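You operate a simulated robot arm through the tools that you are given. There is no shell and no other tool. Be economical: measure what you need, move in short steps, check, and stop when the job is done.

You run a simulated robot arm. Do the job below in one go: nothing can be reset, and whatever is moved stays where it is left.

Task
Fit the divider in the white box and pack two minis.
Fine: plain in cell one, herb in cell two; shut the lid.

The check looks at the end state, three seconds after you hand in, the way a careful person would. Anything else that was tipped, shoved, dropped, spilled or broken makes it a failure. A push-on lid holds only when it is set on centred and level and pressed home; a screw cap is set on level and turned clockwise until tight.

Robot
A 7-joint arm with a two-finger parallel gripper, fixed in place. Base frame: the origin is at the foot of the arm, x ahead of it, y to its left, z up. Lengths are in mm, angles in rad, forces in N, time in s.
With the tool pointing down near the work surface it reaches from about 360 to 780 mm from the base axis. Its first joint turns from -2.897 to 2.897 rad. Payload 3.91 kg.
The TCP is the grasp point between the finger pads, 30 mm short of the fingertips. In the tool frame z runs along the fingers and y along their closing line. The gripper opens to 110 mm. The fingers are 20 mm wide and 10 mm thick; the gripper's body (48 by 112 mm) begins 55 mm behind the TCP.
Orientation is told as [roll, pitch, yaw] about the base's x, y, z axes, in that order, counted from this pose: with the fingers straight down and closing along the base's y, the tool's x points along the base's -x, its y along +y and its z along -z.

Tools
- The arm moves only by the tool play_rows. Its argument "targets" is a list of rows, each a list of 3 entries, a list of its own where there are three numbers: the turn, a rotation vector about the tool's x, y, z in rad, then the shift along the tool's x, y, z in mm, then the finger opening in mm, from 0 to 110. In form: [[[wx, wy, wz], [tx, ty, tz], jaw], ...]. A call has 1 to 8 rows; each row is the pose to reach, as a shift and turn from the pose commanded when the call began, along the tool's axes at that moment. Each row takes 0.2 s and may step no farther than 50 mm and 0.15 rad from the row before; otherwise, or with a gripper value out of range, the whole call is refused. A pose out of reach is approached as far as the arm can. The call stops where the force on the tool passes 40 N (or 10 N more than at its start, if that is more) or the arm is blocked; 0.2 s more then pass. The fingers move at their own pace (about 153 mm/s each) and stop on an object; they squeeze with about 34 N. The grip force told is the motor's: it shows also when the fingers shut on nothing. Time passes only in rows, and 0.2 s behind the last, so rows that repeat a pose let the fingers close. The reply holds the time, the measured pose of the TCP, the force on the tool along the base axes, the opening and the grip force, in the units named above and with some noise, with the torque about the TCP (base axes, N m) and any sound that the robot's microphone picked up.
- Cameras (640 x 400 px; columns grow to the right, rows downward): "scene" is fixed at [47.1, 641.7, 1620.8]; the picture's right is [-0.67, -0.75, 0.00], its down [-0.43, 0.38, -0.82] and it looks along [0.61, -0.55, -0.57] (base axes); focal length 341 px, centre (320, 200). "wrist" rides on the gripper at [77, 7, -114] in the tool frame; the picture's right is [-0.09, 1.00, 0.00], its down [-0.80, -0.07, -0.59] and it looks along [-0.59, -0.05, 0.80] (tool axes); focal length 270 px, centre (320, 200).
- get_image(camera): a new picture of that camera. It takes no simulated time.
- slide_trunk(by): slides the trunk up (or, below 0, down) by that many mm; the arm rides with it, the base frame stays. It gives what a move gives, with no picture.
- point_at(camera, pixels): for up to 12 pixels [column, row] of the newest picture of that camera ("zoom" is the newest enlarged one), the place [x, y, z] in the base frame of the surface seen there, good to about 2 mm, but the place of the scene camera against the robot may be out by one fixed shift of up to 12 mm in any direction. It takes no simulated time.
- zoom(camera, box): a new picture of the part [left, top, right, bottom] of that camera's present view, enlarged. It takes no simulated time.
- close_job(): hands the job in; it is judged then, once.

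Keep the steps short. Do not move on a guess: measure, check each grasp and each placing, and mend mistakes. In all there are 80 turns and 34 pictures (those below and enlarged ones count). Leave the gripper open and the arm clear of the work at the hand-in unless told otherwise, and finish with a single line.

The tools are called after "Request:" as a command line: name --argument value ..., lists and objects as JSON in quotes. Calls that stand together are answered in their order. play_rows: Moves the arm, as the interface text tells. Its arguments: {"type":"object","properties":{"targets":{"type":"array"}},"required":["targets"]} The other tools are called the same way: slide_trunk (by) slides the trunk up or down; get_image (camera) takes a picture; point_at (camera, pixels) gives the place of the surface under pixels of a picture; zoom (camera, box) takes an enlarged picture of a part of a camera's view; close_job () hands the job in.

At the start:

```text
time: 0.0
tool_pos: [410.0, 31.0, 1364.5]
orientation: [0.0, -0.001, 0.0]
wrist_force: [0.6, -0.3, -0.1]
ft_torque: [-0.01, 0.01, 0.01]
opening: 109.9
finger_force: 0.0
trunk travel left (down, up): [-575.0, 35.0]
```

scene: 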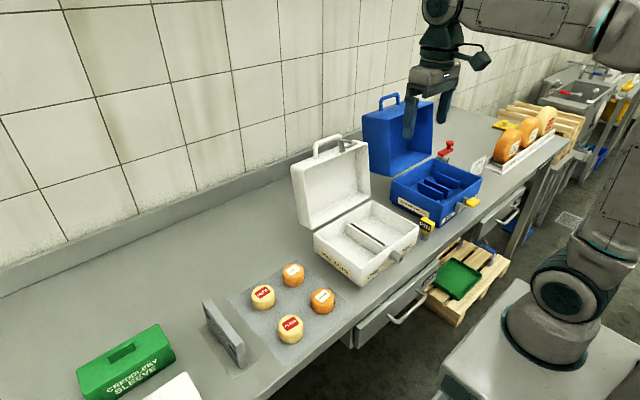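
wrist: 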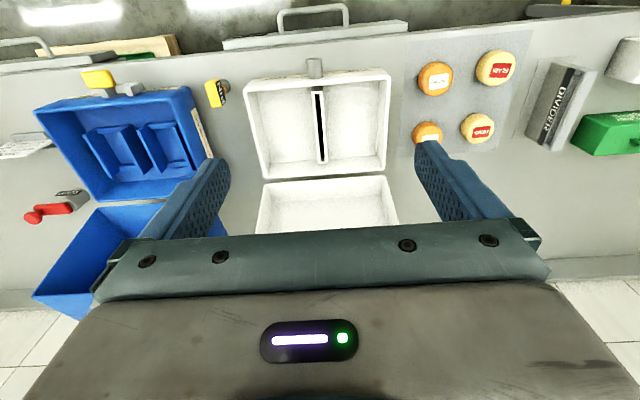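

I see a white open box, a divider lying to its left and four minis on a mat. I'll enlarge the box and the minis/divider area.

Request:
zoom --camera "scene" --box '[270, 130, 490, 290]'

Request:
zoom --camera "scene" --box '[190, 250, 350, 370]'

Request:
zoom --camera "wrist" --box '[230, 30, 640, 240]'

```text
2.50 times, centred on (380, 210) of scene
```

zoom: 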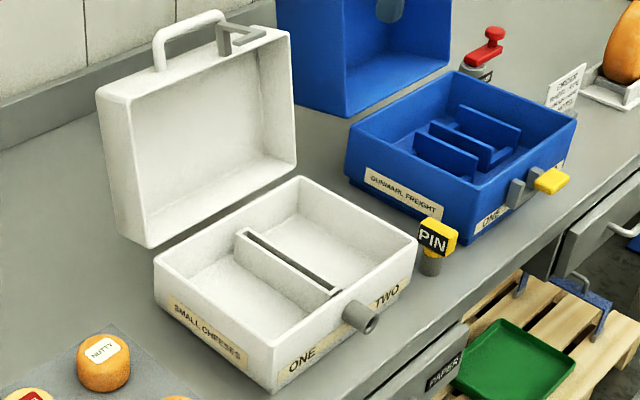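

```text
3.33 times, centred on (270, 310) of scene
```

zoom: 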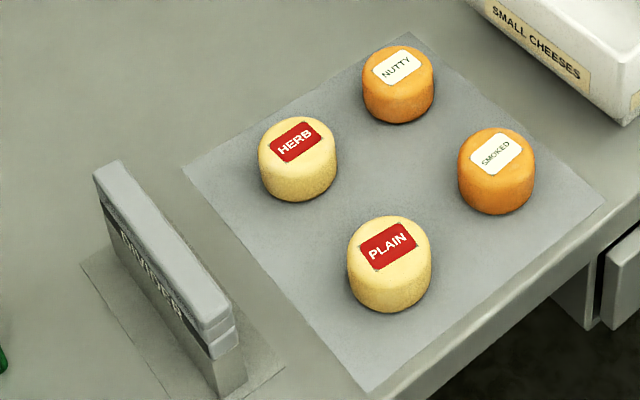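

```text
1.56 times, centred on (435, 135) of wrist
```

zoom: 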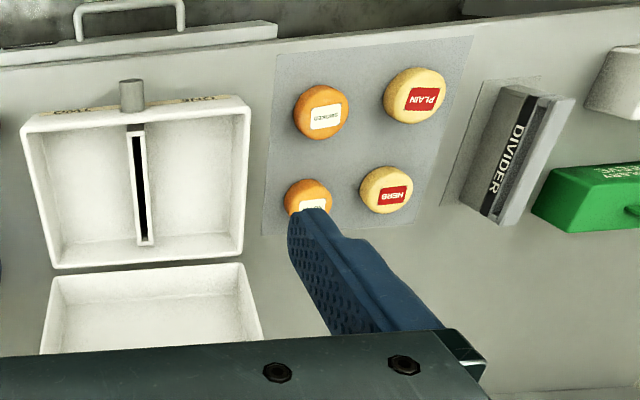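

Cell ONE is at the +y side, TWO at the -y side. I'll measure the main points from the wrist enlargement: box rim, slot ends, minis' tops and divider corners.

Request:
point_at --camera "zoom" --pixels '[[22, 128], [248, 98], [52, 266], [242, 252], [130, 130], [146, 242], [132, 95], [137, 185], [85, 190], [195, 190], [100, 112], [131, 82]]'

Request:
point_at --camera "zoom" --pixels '[[420, 98], [392, 193], [505, 90], [570, 102], [470, 205], [500, 218], [540, 100], [530, 94], [490, 205], [325, 115], [520, 165], [545, 165]]'

Request:
point_at --camera "scene" --pixels '[[322, 148], [344, 141], [369, 195], [427, 222], [426, 233], [396, 258], [392, 250], [207, 303], [243, 345], [238, 360], [300, 225], [296, 165]]'

```text
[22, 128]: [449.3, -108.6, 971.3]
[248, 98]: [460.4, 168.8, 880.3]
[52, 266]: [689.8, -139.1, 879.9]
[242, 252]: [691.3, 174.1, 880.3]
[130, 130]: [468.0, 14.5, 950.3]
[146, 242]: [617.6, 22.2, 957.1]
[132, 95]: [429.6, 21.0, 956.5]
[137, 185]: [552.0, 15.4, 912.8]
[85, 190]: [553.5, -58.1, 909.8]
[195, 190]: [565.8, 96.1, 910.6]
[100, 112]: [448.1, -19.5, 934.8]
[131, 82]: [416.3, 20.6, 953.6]
```

```text
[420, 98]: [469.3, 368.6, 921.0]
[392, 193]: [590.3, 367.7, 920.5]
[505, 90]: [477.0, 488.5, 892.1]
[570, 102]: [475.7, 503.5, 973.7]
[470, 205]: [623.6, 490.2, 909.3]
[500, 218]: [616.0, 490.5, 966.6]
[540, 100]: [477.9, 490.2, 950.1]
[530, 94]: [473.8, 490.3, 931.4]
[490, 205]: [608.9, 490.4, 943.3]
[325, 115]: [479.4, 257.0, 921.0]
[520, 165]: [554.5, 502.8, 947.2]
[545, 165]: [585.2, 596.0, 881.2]
```

```text
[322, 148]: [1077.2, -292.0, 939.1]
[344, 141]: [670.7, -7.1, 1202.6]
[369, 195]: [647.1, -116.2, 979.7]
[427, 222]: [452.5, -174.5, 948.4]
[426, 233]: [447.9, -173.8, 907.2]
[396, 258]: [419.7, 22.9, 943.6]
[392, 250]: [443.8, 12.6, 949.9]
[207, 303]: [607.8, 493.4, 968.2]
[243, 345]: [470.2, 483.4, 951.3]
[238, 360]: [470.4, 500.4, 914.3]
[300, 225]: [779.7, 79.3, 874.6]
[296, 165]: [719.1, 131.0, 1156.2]
```

The divider stands on edge along x, about y 490–503 with its top at z 974; the slot also runs along x. I'll lower the trunk by 200 and move over the divider to look closer.

Request:
slide_trunk --by -200

Request:
play_rows --targets '[[[0, 0, 0], [0, 50, 0], 110], [[0, 0, 0], [0, 100, 0], 110], [[0, 0, 0], [0, 150, 0], 110], [[0, 0, 0], [0, 200, 0], 110], [[0, 0, 0], [-10, 250, 0], 110], [[0, 0, 0], [-20, 298, 0], 110], [[0, 0, 0], [-30, 346, 0], 110], [[0, 0, 0], [-40, 394, 0], 110]]'

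Request:
get_image --camera "wrist"

```text
time: 2.2
tool_pos: [411.0, 32.2, 1163.6]
orientation: [0.0, -0.001, 0.0]
wrist_force: [-0.4, -0.2, -0.5]
ft_torque: [0.0, 0.01, -0.01]
opening: 109.8
finger_force: 0.0
trunk travel left (down, up): [-375.0, 235.0]
```

```text
refused: row 5 steps farther than a row can; nothing moved
```

```text
28 pictures are left
```

wrist: 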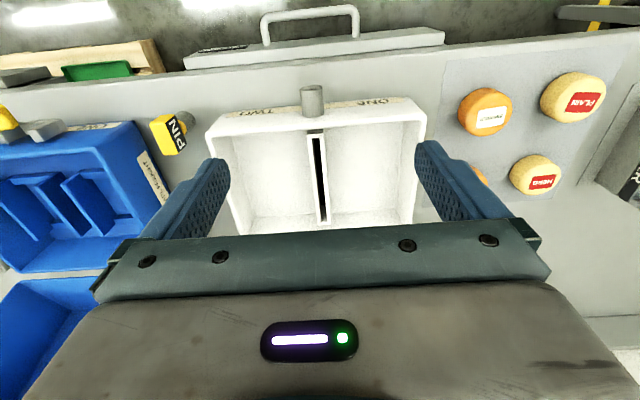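

A row was too long, but this view shows the box and slot closer. I'll measure the slot and box here, and go on to the divider with shorter steps.

Request:
zoom --camera "wrist" --box '[200, 80, 440, 230]'

Request:
point_at --camera "wrist" --pixels '[[310, 160], [327, 160], [312, 190], [329, 200], [250, 180], [375, 180], [208, 132], [425, 115], [312, 90], [312, 108], [320, 217], [316, 133]]'

Request:
play_rows --targets '[[[0, 0, 0], [0, 50, 0], 110], [[0, 0, 0], [0, 100, 0], 110], [[0, 0, 0], [0, 150, 0], 110], [[0, 0, 0], [0, 200, 0], 110], [[0, 0, 0], [0, 249, 0], 110], [[0, 0, 0], [0, 298, 0], 110], [[0, 0, 0], [0, 347, 0], 110], [[0, 0, 0], [0, 396, 0], 110]]'

Request:
get_image --camera "wrist"

```text
2.67 times, centred on (320, 155) of wrist
```

zoom: 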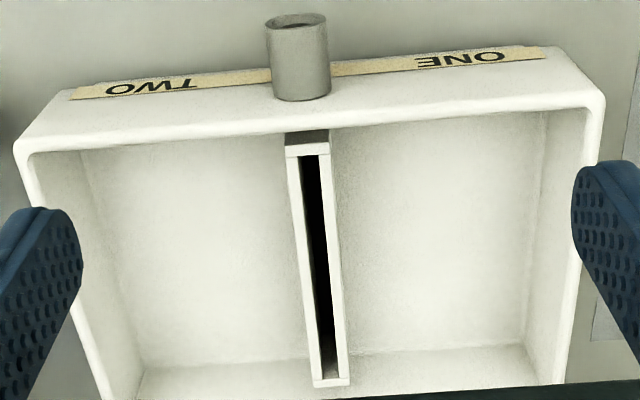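

```text
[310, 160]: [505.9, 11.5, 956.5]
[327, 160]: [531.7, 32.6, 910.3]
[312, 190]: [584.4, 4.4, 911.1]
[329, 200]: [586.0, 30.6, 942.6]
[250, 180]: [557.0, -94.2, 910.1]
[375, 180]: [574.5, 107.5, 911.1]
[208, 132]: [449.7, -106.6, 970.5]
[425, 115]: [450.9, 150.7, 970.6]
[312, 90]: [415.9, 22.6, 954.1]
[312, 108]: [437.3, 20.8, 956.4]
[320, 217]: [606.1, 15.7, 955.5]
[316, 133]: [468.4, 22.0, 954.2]
```

```text
time: 4.0
tool_pos: [408.1, 429.8, 1162.1]
orientation: [-0.003, 0.001, 0.0]
wrist_force: [0.7, 0.1, 0.4]
ft_torque: [0.0, -0.03, -0.01]
opening: 109.9
finger_force: 0.0
trunk travel left (down, up): [-375.0, 235.0]
```

```text
26 pictures are left
```

wrist: 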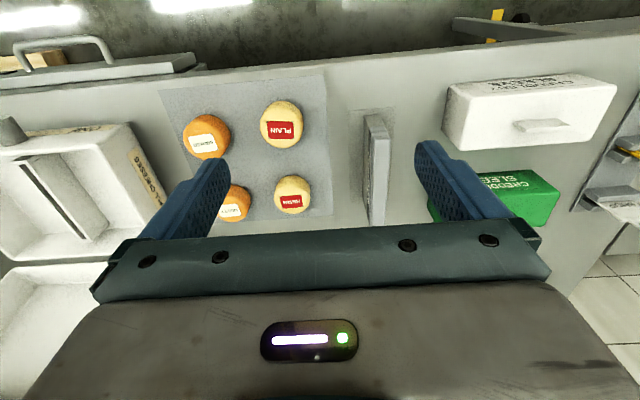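

Now I see the divider at about (378,170). I'll enlarge it and measure.

Request:
zoom --camera "wrist" --box '[320, 90, 480, 230]'

Request:
point_at --camera "wrist" --pixels '[[372, 118], [384, 118], [378, 150], [374, 170], [384, 170], [370, 200], [378, 210], [282, 122], [292, 193], [282, 106], [282, 148], [350, 150]]'

```text
2.86 times, centred on (400, 160) of wrist
```

zoom: 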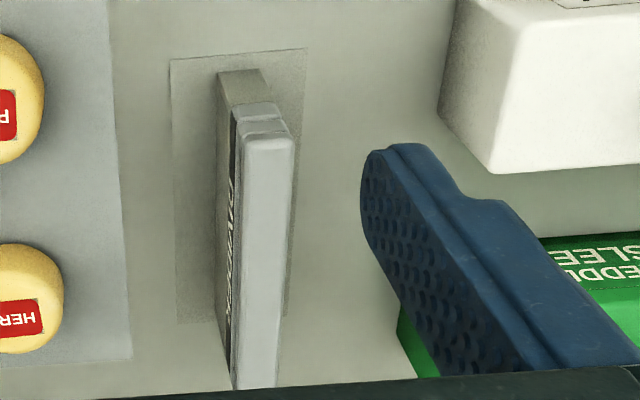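

```text
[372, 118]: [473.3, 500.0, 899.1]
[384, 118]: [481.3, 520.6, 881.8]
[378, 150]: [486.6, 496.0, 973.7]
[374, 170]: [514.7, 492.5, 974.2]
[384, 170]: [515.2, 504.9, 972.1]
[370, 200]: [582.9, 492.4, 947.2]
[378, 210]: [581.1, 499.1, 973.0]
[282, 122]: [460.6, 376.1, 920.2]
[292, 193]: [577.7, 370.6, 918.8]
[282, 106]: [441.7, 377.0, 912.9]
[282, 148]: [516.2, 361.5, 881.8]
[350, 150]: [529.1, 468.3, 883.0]
```

I need a closer side view of the divider and its stand. I'll go down 130 and 30 toward -y, still above everything.

Request:
play_rows --targets '[[[0, 0, 0], [0, -10, 45], 110], [[0, 0, 0], [10, -20, 90], 110], [[0, 0, 0], [20, -30, 130], 110]]'

Request:
zoom --camera "wrist" --box '[320, 60, 520, 230]'

Request:
zoom --camera "scene" --box '[190, 290, 260, 375]'

```text
time: 4.8
tool_pos: [393.6, 396.8, 1038.0]
orientation: [0.001, 0.001, 0.001]
wrist_force: [0.9, -0.1, -0.7]
ft_torque: [0.02, -0.01, 0.03]
opening: 109.9
finger_force: 0.1
trunk travel left (down, up): [-375.0, 235.0]
```

```text
2.35 times, centred on (420, 145) of wrist
```

zoom: 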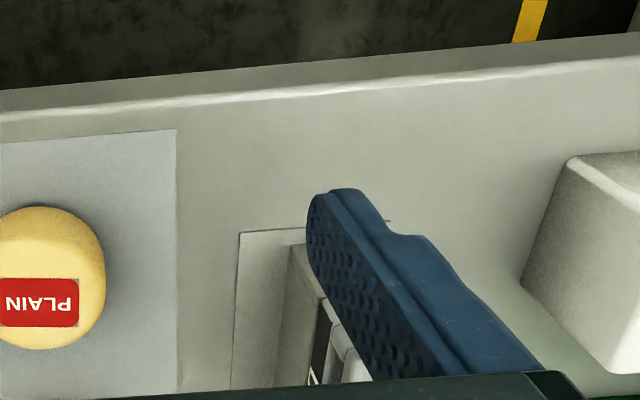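

```text
4.71 times, centred on (225, 332) of scene
```

zoom: 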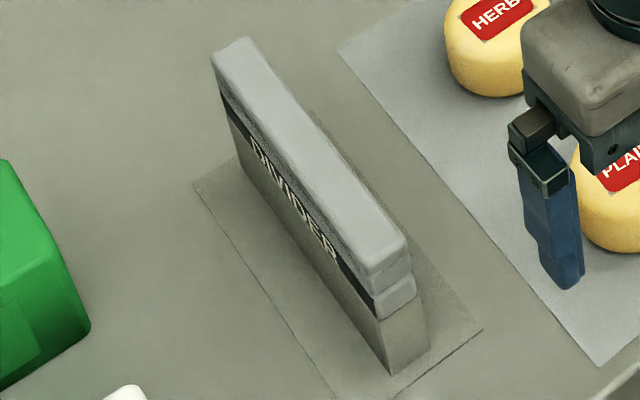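

I'll measure surface points on the divider's end and side in this enlargement to learn its profile.

Request:
point_at --camera "zoom" --pixels '[[300, 175], [300, 195], [297, 213], [300, 250], [285, 140], [275, 135], [390, 262], [398, 275], [395, 300], [400, 345], [390, 372], [425, 340]]'

Request:
point_at --camera "zoom" --pixels '[[318, 150], [345, 180], [380, 290], [412, 285], [372, 270], [407, 250], [405, 235], [425, 325], [237, 40], [215, 62], [300, 130], [330, 262]]'

```text
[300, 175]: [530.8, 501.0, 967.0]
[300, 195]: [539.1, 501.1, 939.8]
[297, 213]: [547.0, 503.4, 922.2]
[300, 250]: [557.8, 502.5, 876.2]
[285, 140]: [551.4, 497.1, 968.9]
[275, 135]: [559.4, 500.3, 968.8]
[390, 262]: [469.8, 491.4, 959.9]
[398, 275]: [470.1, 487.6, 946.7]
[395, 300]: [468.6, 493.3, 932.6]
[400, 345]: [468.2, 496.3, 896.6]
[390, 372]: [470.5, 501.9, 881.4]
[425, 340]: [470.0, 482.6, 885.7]
```

```text
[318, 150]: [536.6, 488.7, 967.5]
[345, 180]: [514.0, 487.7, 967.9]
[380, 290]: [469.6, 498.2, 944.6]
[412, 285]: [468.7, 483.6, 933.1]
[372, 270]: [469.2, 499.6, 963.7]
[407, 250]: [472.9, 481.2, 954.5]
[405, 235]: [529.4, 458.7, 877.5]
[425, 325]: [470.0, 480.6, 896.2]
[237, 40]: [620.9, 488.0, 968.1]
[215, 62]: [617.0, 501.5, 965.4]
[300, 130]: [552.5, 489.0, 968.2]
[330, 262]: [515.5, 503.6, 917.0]
```

The profile is a cap about 20 tall atop a collar/stand. I'll move so the divider is seen centred between the fingers and measure its width precisely.

Request:
play_rows --targets '[[[0, 0, 0], [10, 40, -20], 110], [[0, 0, 0], [20, 80, -40], 110], [[0, 0, 0], [30, 100, -60], 110]]'

Request:
zoom --camera "wrist" --box '[250, 80, 410, 230]'

```text
time: 5.6
tool_pos: [359.8, 496.7, 1095.2]
orientation: [0.0, 0.001, -0.001]
wrist_force: [-1.0, -0.2, 0.4]
ft_torque: [0.01, 0.01, 0.0]
opening: 110.0
finger_force: 0.1
trunk travel left (down, up): [-375.0, 235.0]
```

```text
2.67 times, centred on (330, 155) of wrist
```

zoom: 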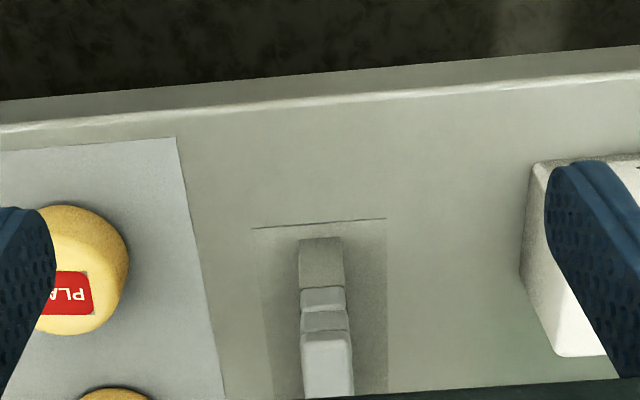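

I'll measure the edges here: cap left/right, lump left/right, stand left/right.

Request:
point_at --camera "zoom" --pixels '[[306, 375], [349, 375], [328, 375], [305, 345], [347, 345], [304, 322], [346, 320], [303, 298], [343, 298], [302, 260], [341, 260], [326, 300]]'

```text
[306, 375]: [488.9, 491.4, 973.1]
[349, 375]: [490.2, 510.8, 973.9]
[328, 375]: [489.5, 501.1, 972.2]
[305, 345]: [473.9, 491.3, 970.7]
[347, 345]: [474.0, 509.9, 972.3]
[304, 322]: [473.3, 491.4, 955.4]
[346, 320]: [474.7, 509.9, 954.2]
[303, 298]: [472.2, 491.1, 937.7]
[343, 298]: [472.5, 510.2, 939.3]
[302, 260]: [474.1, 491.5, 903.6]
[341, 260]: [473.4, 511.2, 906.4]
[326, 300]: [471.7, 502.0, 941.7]
```

The divider is a uniform 20 wide, y 491–511 (centre 501), z up to 974, x 473–621 (centre ~547). I'll move over it at z 1095 and check.

Request:
play_rows --targets '[[[0, 0, 0], [-48, 2, 0], 70], [[0, 0, 0], [-96, 4, 0], 70], [[0, 0, 0], [-144, 4, 0], 70], [[0, 0, 0], [-187, 4, 0], 70], [[0, 0, 0], [-187, 4, 40], 70]]'

Request:
get_image --camera "wrist"

```text
time: 6.8
tool_pos: [517.9, 472.7, 1049.7]
orientation: [-0.001, 0.002, 0.002]
wrist_force: [0.4, -0.2, -0.9]
ft_torque: [0.04, 0.0, 0.0]
opening: 70.0
finger_force: 0.0
out of reach, approached as far as the arm can: row 2, 3, 4, 5
trunk travel left (down, up): [-375.0, 235.0]
```

```text
21 pictures are left
```

wrist: 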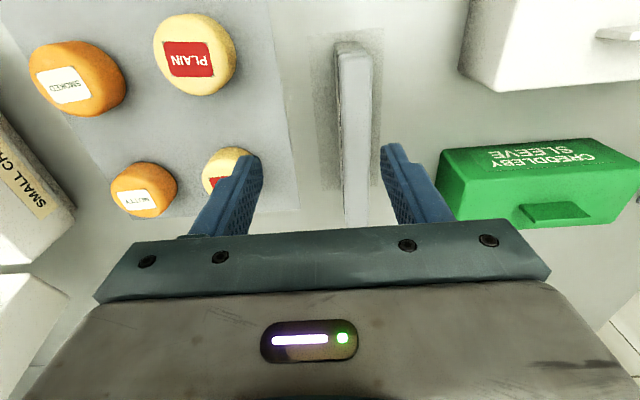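

The arm reached its limit at this height (517.9, 472.7). Raising the trunk with the arm lower should give more reach. Trunk up 120, then I'll step and read the pose.

Request:
slide_trunk --by 120

Request:
play_rows --targets '[[[0, 0, 0], [0, 0, 40], 70], [[0, 0, 0], [0, 0, 80], 70], [[0, 0, 0], [0, 0, 110], 70]]'

```text
time: 8.3
tool_pos: [517.3, 473.3, 1169.7]
orientation: [0.001, -0.001, 0.0]
wrist_force: [-0.5, 0.6, 0.6]
ft_torque: [0.03, 0.03, 0.0]
opening: 69.9
finger_force: 0.1
trunk travel left (down, up): [-495.0, 115.0]
```

```text
time: 9.1
tool_pos: [519.3, 474.3, 1059.0]
orientation: [-0.001, -0.001, 0.001]
wrist_force: [0.2, -0.3, 0.0]
ft_torque: [-0.03, 0.05, -0.01]
opening: 69.9
finger_force: 0.1
trunk travel left (down, up): [-495.0, 115.0]
```

The pose tracks the clamped command. Now I move to (547, 501, 1060).

Request:
play_rows --targets '[[[0, 0, 0], [-15, 14, 0], 70], [[0, 0, 0], [-28.5, 27.3, 0], 70]]'

Request:
get_image --camera "wrist"

Request:
point_at --camera "wrist" --pixels '[[300, 60], [310, 60], [320, 60], [312, 150], [318, 150], [326, 150]]'

```text
time: 9.7
tool_pos: [547.4, 502.2, 1059.9]
orientation: [0.0, -0.001, 0.002]
wrist_force: [0.0, 0.3, -0.1]
ft_torque: [0.02, 0.02, 0.0]
opening: 70.0
finger_force: 0.1
trunk travel left (down, up): [-495.0, 115.0]
```

```text
20 pictures are left
```

wrist: 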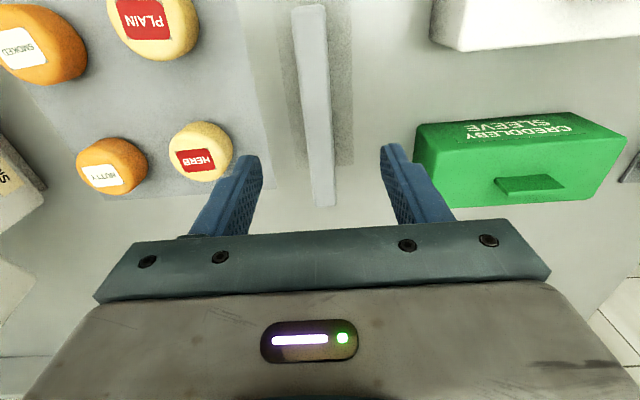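

```text
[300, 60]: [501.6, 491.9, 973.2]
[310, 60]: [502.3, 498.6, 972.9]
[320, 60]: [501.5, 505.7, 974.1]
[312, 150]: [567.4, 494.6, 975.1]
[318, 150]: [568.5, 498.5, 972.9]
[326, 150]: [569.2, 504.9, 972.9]
```

I'll measure the divider's ends, edges, and the green sleeve for clearance.

Request:
point_at --camera "wrist" --pixels '[[308, 8], [322, 202], [314, 195], [333, 195], [297, 40], [325, 40], [420, 145], [440, 180], [470, 135], [225, 165], [205, 160], [315, 185]]'

```text
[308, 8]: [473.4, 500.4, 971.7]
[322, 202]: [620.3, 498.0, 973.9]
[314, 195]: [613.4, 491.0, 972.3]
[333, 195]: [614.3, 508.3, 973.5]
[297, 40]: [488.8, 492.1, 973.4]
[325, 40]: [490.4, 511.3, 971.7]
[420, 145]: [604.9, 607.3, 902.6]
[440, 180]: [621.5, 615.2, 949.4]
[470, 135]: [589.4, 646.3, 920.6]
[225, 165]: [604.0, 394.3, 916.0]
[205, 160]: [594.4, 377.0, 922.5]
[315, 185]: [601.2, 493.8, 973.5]
```

Clearances are fine; divider centre is (547, 500.7). I descend 86 to z 974 (tips at 944), then close.

Request:
play_rows --targets '[[[0, 0, 0], [0, -0.3, 45], 70], [[0, 0, 0], [0, -0.3, 70], 60], [[0, 0, 0], [0, -0.3, 85.5], 50], [[0, 0, 0], [0, -0.3, 85.5], 30], [[0, 0, 0], [0, -0.3, 85.5], 5], [[0, 0, 0], [0, -0.3, 85.5], 5]]'

```text
time: 11.1
tool_pos: [545.4, 501.8, 975.3]
orientation: [0.001, 0.0, -0.001]
wrist_force: [-0.3, -0.2, 0.8]
ft_torque: [0.01, -0.1, -0.03]
opening: 21.8
finger_force: 34.1
trunk travel left (down, up): [-495.0, 115.0]
```

Gripped at 21.8 opening, 34 N. Lift gently and check.

Request:
play_rows --targets '[[[0, 0, 0], [0, 0, -15], 5], [[0, 0, 0], [0, 0, -30], 5], [[0, 0, 0], [0, 0, -50], 5], [[0, 0, 0], [0, 0, -80], 5], [[0, 0, 0], [0, 0, -110], 5]]'

Request:
zoom --camera "scene" --box '[160, 230, 320, 370]'

```text
time: 12.3
tool_pos: [543.7, 499.5, 1080.8]
orientation: [0.0, 0.0, 0.0]
wrist_force: [0.8, -0.7, -1.6]
ft_torque: [0.01, 0.02, -0.03]
opening: 21.8
finger_force: 34.0
trunk travel left (down, up): [-495.0, 115.0]
```

```text
2.86 times, centred on (240, 300) of scene
```

zoom: 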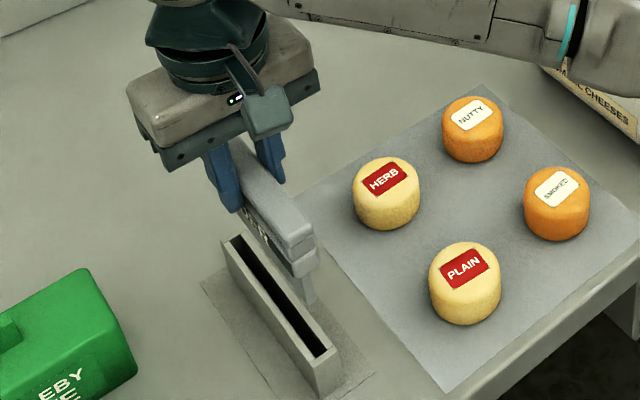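

Divider is lifted; blade below the collar, stand stayed. Now move toward the box at a raised height, stopping offset to +y for a look at the slot.

Request:
play_rows --targets '[[[0, 0, 0], [10, -46, -5], 5], [[0, 0, 0], [20, -92, -10], 5], [[0, 0, 0], [30, -138, -20], 5], [[0, 0, 0], [40, -184, -30], 5], [[0, 0, 0], [50, -230, -40], 5], [[0, 0, 0], [60, -276, -50], 5], [[0, 0, 0], [70, -322, -60], 5], [[0, 0, 0], [80, -368, -60], 5]]'

Request:
get_image --camera "wrist"

```text
time: 14.1
tool_pos: [467.2, 133.2, 1143.0]
orientation: [0.001, 0.0, 0.0]
wrist_force: [0.0, -0.3, -2.2]
ft_torque: [-0.02, 0.0, 0.01]
opening: 21.6
finger_force: 34.0
trunk travel left (down, up): [-495.0, 115.0]
```

```text
18 pictures are left
```

wrist: 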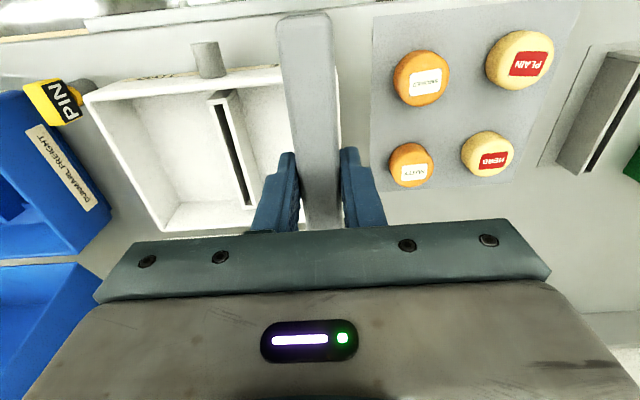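

The slot and the held cap are both visible. I'll enlarge and measure both, so the offset is relative.

Request:
zoom --camera "wrist" --box '[190, 10, 360, 220]'

```text
1.90 times, centred on (275, 115) of wrist
```

zoom: 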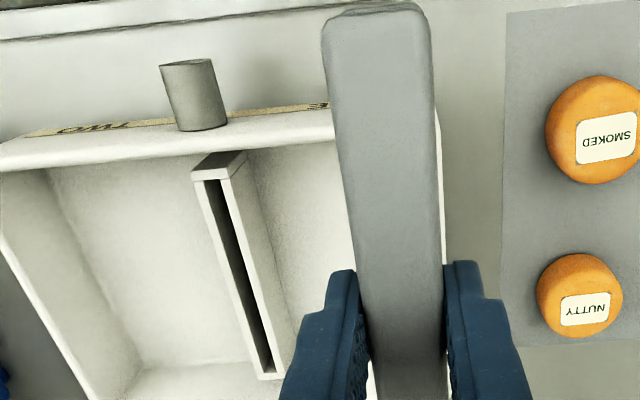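

Request:
point_at --camera "zoom" --pixels '[[195, 182], [228, 178], [200, 200], [234, 200], [217, 260], [251, 260], [248, 345], [276, 345], [262, 376], [206, 176], [242, 260], [270, 372]]'

Request:
point_at --camera "zoom" --pixels '[[330, 60], [430, 60], [375, 20], [345, 150], [437, 150], [352, 230], [438, 230], [390, 300], [392, 390], [195, 100], [45, 150], [160, 137]]'

```text
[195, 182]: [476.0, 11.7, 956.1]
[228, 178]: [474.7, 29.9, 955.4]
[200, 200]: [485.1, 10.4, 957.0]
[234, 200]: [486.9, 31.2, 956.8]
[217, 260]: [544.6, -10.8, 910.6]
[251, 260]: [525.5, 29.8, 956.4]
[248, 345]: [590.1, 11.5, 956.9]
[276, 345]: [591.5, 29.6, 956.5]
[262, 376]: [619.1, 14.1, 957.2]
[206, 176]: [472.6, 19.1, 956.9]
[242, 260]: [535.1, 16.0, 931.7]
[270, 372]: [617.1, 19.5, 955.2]
```

```text
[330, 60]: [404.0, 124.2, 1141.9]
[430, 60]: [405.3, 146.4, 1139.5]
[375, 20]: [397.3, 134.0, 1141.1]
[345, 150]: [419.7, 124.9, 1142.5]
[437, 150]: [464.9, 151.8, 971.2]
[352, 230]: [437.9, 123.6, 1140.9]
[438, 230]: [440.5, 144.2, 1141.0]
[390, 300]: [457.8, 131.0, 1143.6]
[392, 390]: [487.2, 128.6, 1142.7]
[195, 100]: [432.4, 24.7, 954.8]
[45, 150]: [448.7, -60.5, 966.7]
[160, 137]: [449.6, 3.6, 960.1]
```

The rib's centre is y 20.7, x 470–620; the held cap's centre is y 134.6 with near end x≈396. So I shift +75 in x and -113.9 in y at this height, then lower to just above the rib.

Request:
play_rows --targets '[[[0, 0, 0], [-25, -38, 0], 5], [[0, 0, 0], [-50, -76, 0], 5], [[0, 0, 0], [-75, -113.9, 0], 5], [[0, 0, 0], [-75, -113.9, 40], 5], [[0, 0, 0], [-75, -113.9, 75], 5]]'

Request:
zoom --camera "scene" --box '[300, 150, 440, 290]'

Request:
get_image --camera "wrist"

```text
time: 15.3
tool_pos: [541.8, 21.6, 1067.8]
orientation: [0.002, 0.0, 0.001]
wrist_force: [-0.8, -0.2, -1.0]
ft_torque: [0.03, 0.02, 0.02]
opening: 21.9
finger_force: 34.4
trunk travel left (down, up): [-495.0, 115.0]
```

```text
2.86 times, centred on (370, 220) of scene
```

zoom: 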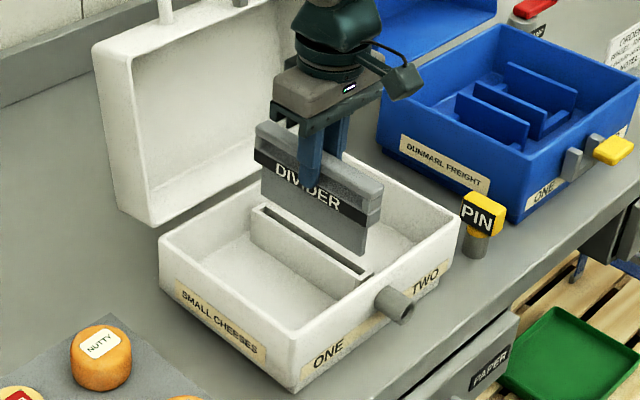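

```text
15 pictures are left
```

wrist: 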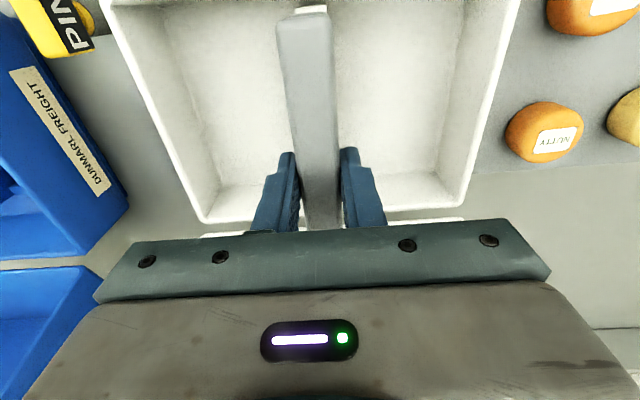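

The divider hovers above the rib. I'll measure blade bottom edge and slot in the same enlargement, so camera shift cancels.

Request:
point_at --camera "zoom" --pixels '[[362, 252], [358, 225], [366, 235], [320, 225], [360, 272], [366, 268], [372, 272], [352, 264], [375, 195], [262, 208], [268, 205], [256, 210]]'

Request:
point_at --camera "wrist" --pixels '[[303, 20], [303, 7], [282, 40], [331, 40], [290, 60], [332, 60], [299, 110], [335, 110]]'

```text
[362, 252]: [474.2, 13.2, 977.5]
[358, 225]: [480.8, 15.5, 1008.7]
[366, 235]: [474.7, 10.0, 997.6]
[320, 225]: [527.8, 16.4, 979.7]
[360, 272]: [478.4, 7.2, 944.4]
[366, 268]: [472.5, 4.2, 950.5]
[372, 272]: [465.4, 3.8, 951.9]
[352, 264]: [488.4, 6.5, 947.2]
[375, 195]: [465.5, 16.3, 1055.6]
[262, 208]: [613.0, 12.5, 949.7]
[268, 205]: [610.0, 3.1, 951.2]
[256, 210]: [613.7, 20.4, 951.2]
```

```text
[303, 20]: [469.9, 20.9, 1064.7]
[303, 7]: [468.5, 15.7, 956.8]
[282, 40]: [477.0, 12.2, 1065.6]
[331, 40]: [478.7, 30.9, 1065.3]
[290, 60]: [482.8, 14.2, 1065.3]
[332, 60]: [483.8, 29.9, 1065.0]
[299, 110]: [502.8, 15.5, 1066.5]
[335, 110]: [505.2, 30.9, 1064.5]
```

Aligned within ~1 mm (cap y 21.3 vs rib 20.7; near ends match). I shift -0.6 in y and lower 45 in small steps, watching force.

Request:
play_rows --targets '[[[0, 0, 0], [0, -0.6, 10], 5], [[0, 0, 0], [0, -0.6, 18], 5], [[0, 0, 0], [0, -0.6, 24], 5], [[0, 0, 0], [0, -0.6, 29], 5], [[0, 0, 0], [0, -0.6, 34], 5], [[0, 0, 0], [0, -0.6, 39], 5], [[0, 0, 0], [0, -0.6, 44], 5], [[0, 0, 0], [0, -0.6, 48], 5]]'

```text
time: 17.1
tool_pos: [540.6, 19.3, 1021.6]
orientation: [-0.001, 0.002, 0.002]
wrist_force: [-5.3, 12.4, 3.7]
ft_torque: [0.79, 0.29, 0.01]
opening: 21.6
finger_force: 34.6
trunk travel left (down, up): [-495.0, 115.0]
```

The blade is in the slot ~20 deep with side force +12 N in y and -5 N in x: I ease +0.8 in y and -0.6 in x and lower further.

Request:
play_rows --targets '[[[0, 0, 0], [0.6, 0.8, 0], 5], [[0, 0, 0], [0.6, 0.8, 5], 5], [[0, 0, 0], [0.6, 0.8, 10], 5]]'

```text
time: 17.9
tool_pos: [540.4, 19.3, 1010.8]
orientation: [-0.002, 0.0, -0.002]
wrist_force: [-2.9, 8.8, 2.1]
ft_torque: [0.47, 0.18, 0.11]
opening: 21.7
finger_force: 33.7
trunk travel left (down, up): [-495.0, 115.0]
```

Side force has eased to 8.8 N. A bit more +y (0.8) and -x (0.5), then lower to seat.

Request:
play_rows --targets '[[[0, 0, 0], [0.5, 1, 0], 5], [[0, 0, 0], [0.5, 1, 4], 5], [[0, 0, 0], [0.5, 1, 7], 5], [[0, 0, 0], [0.5, 1, 10], 5]]'

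```text
time: 18.9
tool_pos: [541.2, 18.7, 1002.9]
orientation: [0.001, -0.005, 0.001]
wrist_force: [-3.0, -1.0, 14.0]
ft_torque: [-0.09, 0.94, 0.06]
opening: 21.6
finger_force: 34.4
trunk travel left (down, up): [-495.0, 115.0]
```

Fz is 14 N: seat contact, at the near end first. Press 2 mm more to level it.

Request:
play_rows --targets '[[[0, 0, 0], [0, 0, 1], 5], [[0, 0, 0], [0, 0, 2], 5]]'

Request:
zoom --camera "scene" --box '[300, 170, 440, 290]'

```text
time: 19.5
tool_pos: [540.6, 20.4, 1001.4]
orientation: [0.001, -0.008, 0.0]
wrist_force: [1.1, -1.6, 34.5]
ft_torque: [-0.17, -0.26, -0.01]
opening: 21.3
finger_force: 34.1
trunk travel left (down, up): [-495.0, 115.0]
```

```text
3.33 times, centred on (370, 230) of scene
```

zoom: 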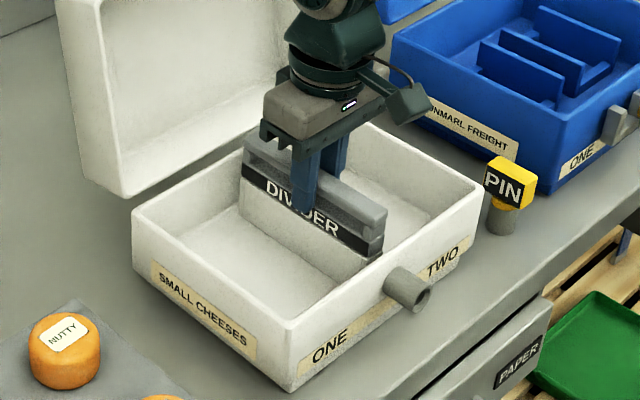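

Seated flush (torque now near zero). Relieve, open, lift.

Request:
play_rows --targets '[[[0, 0, 0], [0, 0, -1.5], 5], [[0, 0, 0], [0, 0, -1.5], 40], [[0, 0, 0], [0, 0, -1.5], 45], [[0, 0, 0], [0, 0, -30], 45], [[0, 0, 0], [0, 0, -75], 60], [[0, 0, 0], [0, 0, -110], 80]]'

Request:
play_rows --targets '[[[0, 0, 0], [15, 45, 0], 80], [[0, 0, 0], [30, 90, 0], 80], [[0, 0, 0], [45, 135, 0], 80], [[0, 0, 0], [60, 180, 0], 80], [[0, 0, 0], [75, 225, 0], 80], [[0, 0, 0], [90, 270, 0], 80], [[0, 0, 0], [105, 315, 0], 80], [[0, 0, 0], [110, 350, 0], 80]]'

Request:
get_image --camera "wrist"

```text
time: 20.9
tool_pos: [542.0, 20.2, 1108.9]
orientation: [-0.001, 0.002, -0.001]
wrist_force: [-0.2, 0.0, 0.3]
ft_torque: [0.02, 0.01, -0.01]
opening: 79.9
finger_force: 0.2
trunk travel left (down, up): [-495.0, 115.0]
```

```text
time: 22.7
tool_pos: [432.4, 367.8, 1108.4]
orientation: [0.001, -0.001, 0.0]
wrist_force: [0.1, -0.1, -0.4]
ft_torque: [0.01, 0.0, 0.02]
opening: 79.9
finger_force: 0.1
trunk travel left (down, up): [-495.0, 115.0]
```

```text
13 pictures are left
```

wrist: 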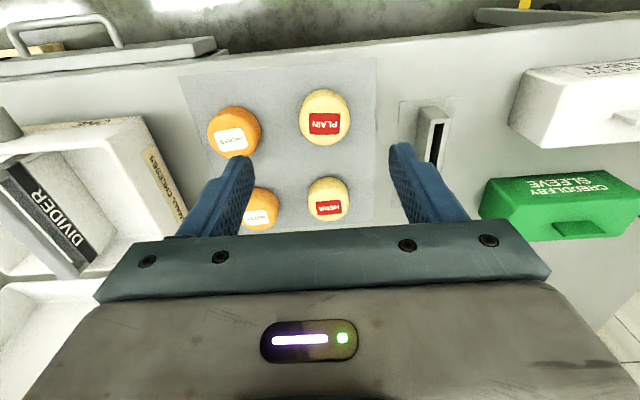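

Divider stands in place. Now measure PLAIN and HERB outlines.

Request:
point_at --camera "wrist" --pixels '[[303, 122], [347, 122], [325, 103], [325, 142], [325, 122], [311, 202], [345, 202], [328, 184], [328, 217], [328, 200], [325, 95], [303, 112]]'

```text
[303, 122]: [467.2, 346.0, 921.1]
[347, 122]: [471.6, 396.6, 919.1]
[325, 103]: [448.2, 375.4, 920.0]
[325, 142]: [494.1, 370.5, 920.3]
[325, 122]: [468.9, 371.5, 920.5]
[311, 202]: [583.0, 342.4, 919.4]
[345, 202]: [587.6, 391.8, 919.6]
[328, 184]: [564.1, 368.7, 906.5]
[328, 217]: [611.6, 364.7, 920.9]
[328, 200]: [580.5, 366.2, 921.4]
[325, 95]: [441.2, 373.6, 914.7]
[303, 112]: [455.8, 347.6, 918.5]
```

PLAIN centre ≈ (468.5, 371.5), diameter ~52, top 921; HERB centre ≈ (586, 367). I go over PLAIN and lower to z 925 first.

Request:
play_rows --targets '[[[0, 0, 0], [-36.3, 2.5, 0], 80], [[0, 0, 0], [-36.3, 2.5, 48], 80], [[0, 0, 0], [-36.3, 2.5, 96], 80], [[0, 0, 0], [-36.3, 2.5, 140], 80], [[0, 0, 0], [-36.3, 2.5, 170], 80], [[0, 0, 0], [-36.3, 2.5, 188], 80]]'

Request:
play_rows --targets '[[[0, 0, 0], [0, 0, 2], 65], [[0, 0, 0], [0, 0, 2], 40], [[0, 0, 0], [0, 0, 2], 40]]'

```text
time: 24.1
tool_pos: [466.9, 371.2, 919.1]
orientation: [0.0, 0.0, 0.001]
wrist_force: [0.3, -0.8, 0.1]
ft_torque: [-0.02, 0.01, -0.01]
opening: 80.2
finger_force: 0.0
trunk travel left (down, up): [-495.0, 115.0]
```

```text
time: 24.9
tool_pos: [465.8, 370.4, 918.2]
orientation: [-0.002, -0.001, -0.001]
wrist_force: [0.7, -0.7, 1.1]
ft_torque: [-0.01, -0.06, -0.03]
opening: 59.3
finger_force: 34.6
trunk travel left (down, up): [-495.0, 115.0]
```

Gripped PLAIN (59.3 mm, 34 N). Lift to ~1060 and carry over cell one, centre about (543, 89).

Request:
play_rows --targets '[[[0, 0, 0], [0, 0, -20], 40], [[0, 0, 0], [0, 0, -65], 40], [[0, 0, 0], [0, 0, -110], 40], [[0, 0, 0], [0, 0, -145], 40], [[0, 0, 0], [-12, -47, -145], 40], [[0, 0, 0], [-24, -94, -145], 40], [[0, 0, 0], [-36, -141, -145], 40], [[0, 0, 0], [-48, -188, -145], 40]]'

Request:
play_rows --targets '[[[0, 0, 0], [-14, -47, 0], 40], [[0, 0, 0], [-27, -93, 0], 40]]'

Request:
get_image --camera "wrist"

```text
time: 26.7
tool_pos: [515.8, 181.1, 1064.4]
orientation: [0.003, 0.0, 0.0]
wrist_force: [-0.1, -0.4, 0.2]
ft_torque: [0.0, 0.0, -0.04]
opening: 39.9
finger_force: 0.1
trunk travel left (down, up): [-495.0, 115.0]
```

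```text
time: 27.3
tool_pos: [543.0, 89.5, 1064.8]
orientation: [-0.001, 0.0, 0.0]
wrist_force: [0.0, -0.7, 0.1]
ft_torque: [-0.01, -0.04, 0.0]
opening: 40.1
finger_force: 0.0
trunk travel left (down, up): [-495.0, 115.0]
```

```text
12 pictures are left
```

wrist: 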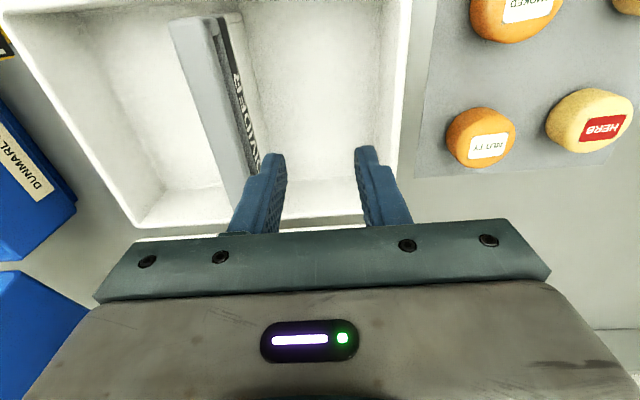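

The fingers are empty (opening 40): PLAIN slipped out. I'll look where it is.

Request:
zoom --camera "scene" --box '[190, 200, 430, 370]'

```text
2.35 times, centred on (310, 285) of scene
```

zoom: 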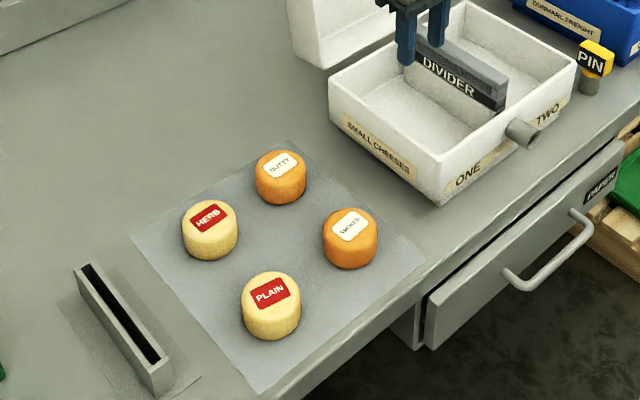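

PLAIN is still upright on the mat. I'll go back above it, re-measure, grip lower and lift slowly.

Request:
play_rows --targets '[[[0, 0, 0], [14, 47, 0], 80], [[0, 0, 0], [28, 94, 0], 80], [[0, 0, 0], [42, 141, 0], 80], [[0, 0, 0], [56, 188, 0], 80], [[0, 0, 0], [70, 235, 0], 80], [[0, 0, 0], [84, 280, 0], 80], [[0, 0, 0], [110, 282, -30], 80]]'

Request:
zoom --camera "wrist" --box '[240, 60, 400, 180]'

Request:
point_at --camera "scene" --pixels '[[306, 330]]'

```text
time: 28.9
tool_pos: [430.2, 375.6, 1096.5]
orientation: [0.0, 0.0, -0.001]
wrist_force: [-0.4, -0.2, 1.2]
ft_torque: [0.01, 0.0, 0.0]
opening: 80.1
finger_force: 0.2
trunk travel left (down, up): [-495.0, 115.0]
```

```text
3.33 times, centred on (320, 120) of wrist
```

zoom: 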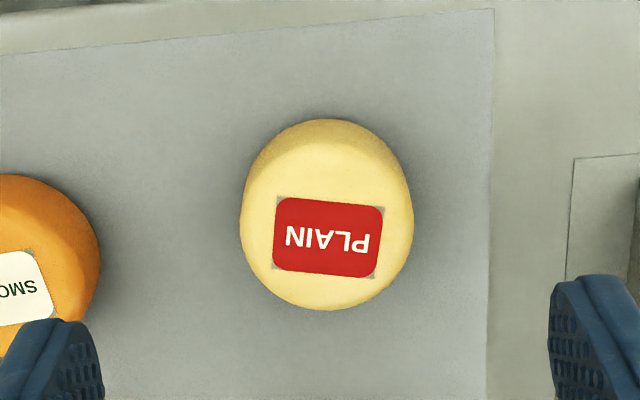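

```text
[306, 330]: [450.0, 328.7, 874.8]
```

Request:
point_at --camera "zoom" --pixels '[[246, 225], [408, 225], [250, 245], [404, 245], [326, 303], [326, 155], [326, 235], [326, 126], [244, 200], [411, 200], [326, 308], [326, 140]]'

```text
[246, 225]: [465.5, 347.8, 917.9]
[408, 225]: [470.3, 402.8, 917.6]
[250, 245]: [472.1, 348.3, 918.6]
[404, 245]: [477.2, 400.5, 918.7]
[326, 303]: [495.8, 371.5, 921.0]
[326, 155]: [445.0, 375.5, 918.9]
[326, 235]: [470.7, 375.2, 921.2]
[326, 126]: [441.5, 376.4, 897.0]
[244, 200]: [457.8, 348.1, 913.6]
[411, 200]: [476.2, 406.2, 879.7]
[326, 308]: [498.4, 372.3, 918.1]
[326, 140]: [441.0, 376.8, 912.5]
```

PLAIN centre is (469.8, 375.2), diameter ~57. I'll read the pose again with a still row before aligning.

Request:
play_rows --targets '[[[0, 0, 0], [0, 0, 0], 85]]'

Request:
play_rows --targets '[[[0, 0, 0], [0, 0, 0], 85]]'

Request:
play_rows --targets '[[[0, 0, 0], [0, 0, 0], 85]]'

```text
time: 29.3
tool_pos: [430.0, 375.4, 1096.1]
orientation: [0.0, 0.001, -0.002]
wrist_force: [0.7, 0.7, -0.7]
ft_torque: [0.0, 0.0, -0.02]
opening: 84.8
finger_force: 0.1
trunk travel left (down, up): [-495.0, 115.0]
```

```text
time: 29.7
tool_pos: [429.2, 374.0, 1095.8]
orientation: [0.0, -0.001, -0.001]
wrist_force: [-0.2, 0.4, 1.5]
ft_torque: [-0.01, -0.02, 0.0]
opening: 85.1
finger_force: 0.0
trunk travel left (down, up): [-495.0, 115.0]
```

```text
time: 30.1
tool_pos: [430.9, 375.8, 1095.4]
orientation: [0.001, -0.001, -0.001]
wrist_force: [-0.1, 0.1, -0.7]
ft_torque: [0.0, -0.02, 0.01]
opening: 84.8
finger_force: 0.1
trunk travel left (down, up): [-495.0, 115.0]
```

Actual pose is (430.0, 375.2). Shift 39.8 in x, down to z 955, and read the pose again.

Request:
play_rows --targets '[[[0, 0, 0], [-39.8, 0, 0], 85], [[0, 0, 0], [-39.8, 0, 45], 85], [[0, 0, 0], [-39.8, 0, 90], 85], [[0, 0, 0], [-39.8, 0, 138], 85], [[0, 0, 0], [-39.8, 0, 138], 85]]'

Request:
play_rows --targets '[[[0, 0, 0], [0, 0, 0], 85]]'

Request:
play_rows --targets '[[[0, 0, 0], [0, 0, 0], 85]]'

```text
time: 31.3
tool_pos: [470.3, 377.6, 958.4]
orientation: [0.0, 0.0, 0.003]
wrist_force: [0.0, 0.7, 0.4]
ft_torque: [0.02, -0.01, 0.02]
opening: 84.9
finger_force: 0.2
trunk travel left (down, up): [-495.0, 115.0]
```

```text
time: 31.7
tool_pos: [470.3, 377.3, 958.1]
orientation: [0.0, -0.001, -0.002]
wrist_force: [-0.4, -0.5, -0.4]
ft_torque: [-0.01, 0.01, 0.02]
opening: 85.1
finger_force: 0.0
trunk travel left (down, up): [-495.0, 115.0]
```

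```text
time: 32.1
tool_pos: [469.7, 379.2, 958.6]
orientation: [-0.001, 0.0, 0.002]
wrist_force: [0.1, 0.4, 0.4]
ft_torque: [0.01, 0.02, -0.02]
opening: 85.3
finger_force: 0.2
trunk travel left (down, up): [-495.0, 115.0]
```

Actual (470.1, 378, 958). Shift y -2.8, down 45 to z ≈ 913.5, and close slowly to zero command.

Request:
play_rows --targets '[[[0, 0, 0], [0.3, -2.8, 20], 85], [[0, 0, 0], [0.3, -2.8, 36], 85], [[0, 0, 0], [0.3, -2.8, 45], 75], [[0, 0, 0], [0.3, -2.8, 45], 64], [[0, 0, 0], [0.3, -2.8, 45], 50], [[0, 0, 0], [0.3, -2.8, 45], 30], [[0, 0, 0], [0.3, -2.8, 45], 30]]'

Request:
play_rows --targets '[[[0, 0, 0], [0, 0, -4], 30], [[0, 0, 0], [0, 0, -8], 30], [[0, 0, 0], [0, 0, -14], 30], [[0, 0, 0], [0, 0, -20], 30]]'

```text
time: 33.7
tool_pos: [471.0, 371.3, 910.3]
orientation: [0.001, -0.001, -0.001]
wrist_force: [0.5, 0.2, 0.4]
ft_torque: [0.01, 0.02, 0.01]
opening: 59.3
finger_force: 33.8
trunk travel left (down, up): [-495.0, 115.0]
```

```text
time: 34.7
tool_pos: [470.1, 370.9, 931.2]
orientation: [-0.001, -0.001, 0.002]
wrist_force: [-0.5, -0.2, -1.0]
ft_torque: [-0.02, 0.01, 0.02]
opening: 59.4
finger_force: 33.8
trunk travel left (down, up): [-495.0, 115.0]
```

Held at 59.4. Continue lifting in moderate steps.

Request:
play_rows --targets '[[[0, 0, 0], [0, 0, -12], 30], [[0, 0, 0], [0, 0, -26], 30], [[0, 0, 0], [0, 0, -42], 30], [[0, 0, 0], [0, 0, -60], 30], [[0, 0, 0], [0, 0, -80], 30], [[0, 0, 0], [0, 0, -100], 30], [[0, 0, 0], [0, 0, -120], 30], [[0, 0, 0], [0, 0, -135], 30]]'

```text
time: 36.5
tool_pos: [471.5, 370.1, 1066.0]
orientation: [0.0, -0.001, 0.0]
wrist_force: [0.6, 0.3, -1.2]
ft_torque: [0.0, -0.01, -0.02]
opening: 59.4
finger_force: 34.1
trunk travel left (down, up): [-495.0, 115.0]
```

Still held. Carry in gentle 35–40 mm steps to (543, 89).

Request:
play_rows --targets '[[[0, 0, 0], [-5, -20, 0], 30], [[0, 0, 0], [-15, -55, 0], 30], [[0, 0, 0], [-25, -92, 0], 30], [[0, 0, 0], [-35, -130, 0], 30], [[0, 0, 0], [-45, -168, 0], 30], [[0, 0, 0], [-55, -206, 0], 30], [[0, 0, 0], [-64, -240, 0], 30], [[0, 0, 0], [-68, -260, 0], 30]]'

Request:
play_rows --targets '[[[0, 0, 0], [-2, -10, 0], 30], [[0, 0, 0], [-4, -20, 0], 30]]'

Request:
get_image --camera "wrist"

```text
time: 38.3
tool_pos: [540.2, 111.5, 1067.1]
orientation: [0.0, 0.0, 0.001]
wrist_force: [-0.4, -0.4, -0.3]
ft_torque: [-0.01, -0.01, 0.0]
opening: 59.2
finger_force: 34.1
trunk travel left (down, up): [-495.0, 115.0]
```

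```text
time: 38.9
tool_pos: [543.0, 90.3, 1064.8]
orientation: [0.0, 0.001, 0.0]
wrist_force: [0.7, -0.3, -1.1]
ft_torque: [0.0, 0.03, -0.01]
opening: 59.0
finger_force: 33.7
trunk travel left (down, up): [-495.0, 115.0]
```

```text
9 pictures are left
```

wrist: 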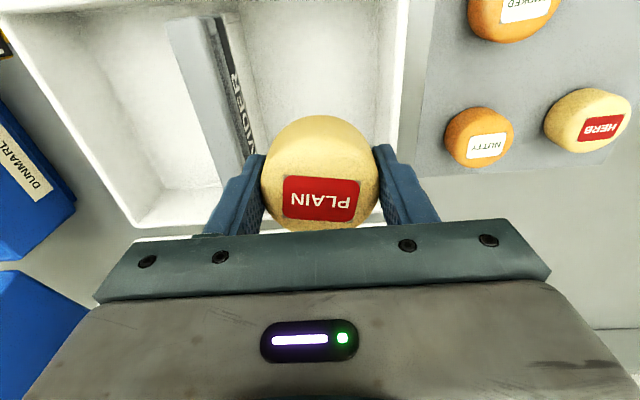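

PLAIN is held well. I'll measure the cell's limits (divider face, wall) and HERB in this view.

Request:
point_at --camera "wrist" --pixels '[[235, 90], [247, 120], [405, 60], [380, 60], [390, 130], [395, 100], [330, 60], [290, 60], [548, 120], [628, 120], [590, 150], [595, 95]]'

```text
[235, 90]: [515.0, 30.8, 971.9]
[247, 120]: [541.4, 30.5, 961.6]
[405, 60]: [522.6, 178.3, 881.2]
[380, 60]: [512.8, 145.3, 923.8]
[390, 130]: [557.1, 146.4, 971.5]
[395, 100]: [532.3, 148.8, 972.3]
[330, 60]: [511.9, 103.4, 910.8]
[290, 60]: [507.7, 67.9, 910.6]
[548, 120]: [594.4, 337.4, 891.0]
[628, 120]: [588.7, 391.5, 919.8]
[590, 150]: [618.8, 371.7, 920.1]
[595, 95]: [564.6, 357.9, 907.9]
```

Cell one spans y 31–145. The gripper body comes near the divider cap, so I aim y≈94. I lower 112 first, then feel for the floor.

Request:
play_rows --targets '[[[0, 0, 0], [0, 3.7, 30], 30], [[0, 0, 0], [0, 3.7, 60], 30], [[0, 0, 0], [0, 3.7, 85], 30], [[0, 0, 0], [0, 3.7, 105], 30], [[0, 0, 0], [0, 3.7, 114], 30], [[0, 0, 0], [0, 3.7, 118], 30]]'

```text
time: 40.3
tool_pos: [541.5, 95.6, 947.4]
orientation: [0.0, 0.0, -0.001]
wrist_force: [-0.2, 0.1, -1.5]
ft_torque: [-0.02, -0.01, -0.03]
opening: 59.2
finger_force: 33.8
trunk travel left (down, up): [-495.0, 115.0]
```

No contact yet at 947. Feel down in small steps.

Request:
play_rows --targets '[[[0, 0, 0], [0, 0, 2], 30], [[0, 0, 0], [0, 0, 4], 30], [[0, 0, 0], [0, 0, 5], 30]]'

```text
time: 41.1
tool_pos: [542.6, 94.9, 943.4]
orientation: [0.0, 0.0, -0.001]
wrist_force: [0.1, -0.2, 0.0]
ft_torque: [0.0, 0.01, -0.01]
opening: 59.3
finger_force: 34.1
trunk travel left (down, up): [-495.0, 115.0]
```

Weight seems just taken up. One more mm, then open to 72 and rise slowly.

Request:
play_rows --targets '[[[0, 0, 0], [0, 0, 1], 30], [[0, 0, 0], [0, 0, 1], 66], [[0, 0, 0], [0, 0, 1], 70], [[0, 0, 0], [0, 0, -10], 70], [[0, 0, 0], [0, 0, -40], 70], [[0, 0, 0], [0, 0, -80], 70], [[0, 0, 0], [0, 0, -120], 80]]'

Request:
play_rows --targets '[[[0, 0, 0], [3, 48, 0], 85], [[0, 0, 0], [3, 96, 0], 85], [[0, 0, 0], [3, 144, 0], 85], [[0, 0, 0], [3, 192, 0], 85], [[0, 0, 0], [3, 240, 0], 85], [[0, 0, 0], [3, 274, 0], 85], [[0, 0, 0], [3, 274, 0], 85]]'

Request:
get_image --camera "wrist"

```text
time: 42.7
tool_pos: [546.3, 93.2, 1061.7]
orientation: [0.001, 0.0, 0.002]
wrist_force: [-0.8, -0.4, -0.3]
ft_torque: [0.02, 0.01, 0.0]
opening: 79.9
finger_force: 0.1
trunk travel left (down, up): [-495.0, 115.0]
```

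```text
time: 44.3
tool_pos: [542.6, 366.8, 1062.8]
orientation: [0.0, 0.001, 0.003]
wrist_force: [-0.1, 0.1, 0.2]
ft_torque: [0.01, 0.0, -0.02]
opening: 85.0
finger_force: 0.1
trunk travel left (down, up): [-495.0, 115.0]
```

```text
8 pictures are left
```

wrist: 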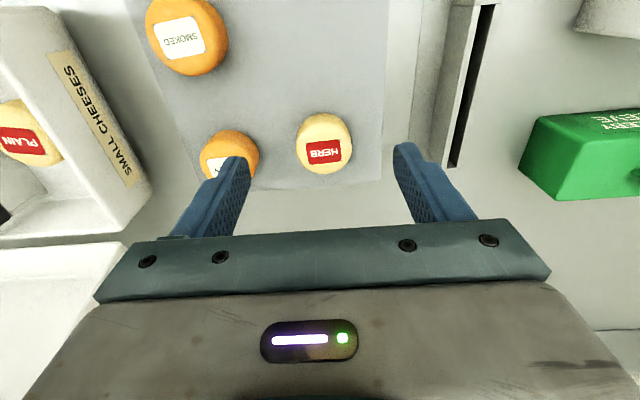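

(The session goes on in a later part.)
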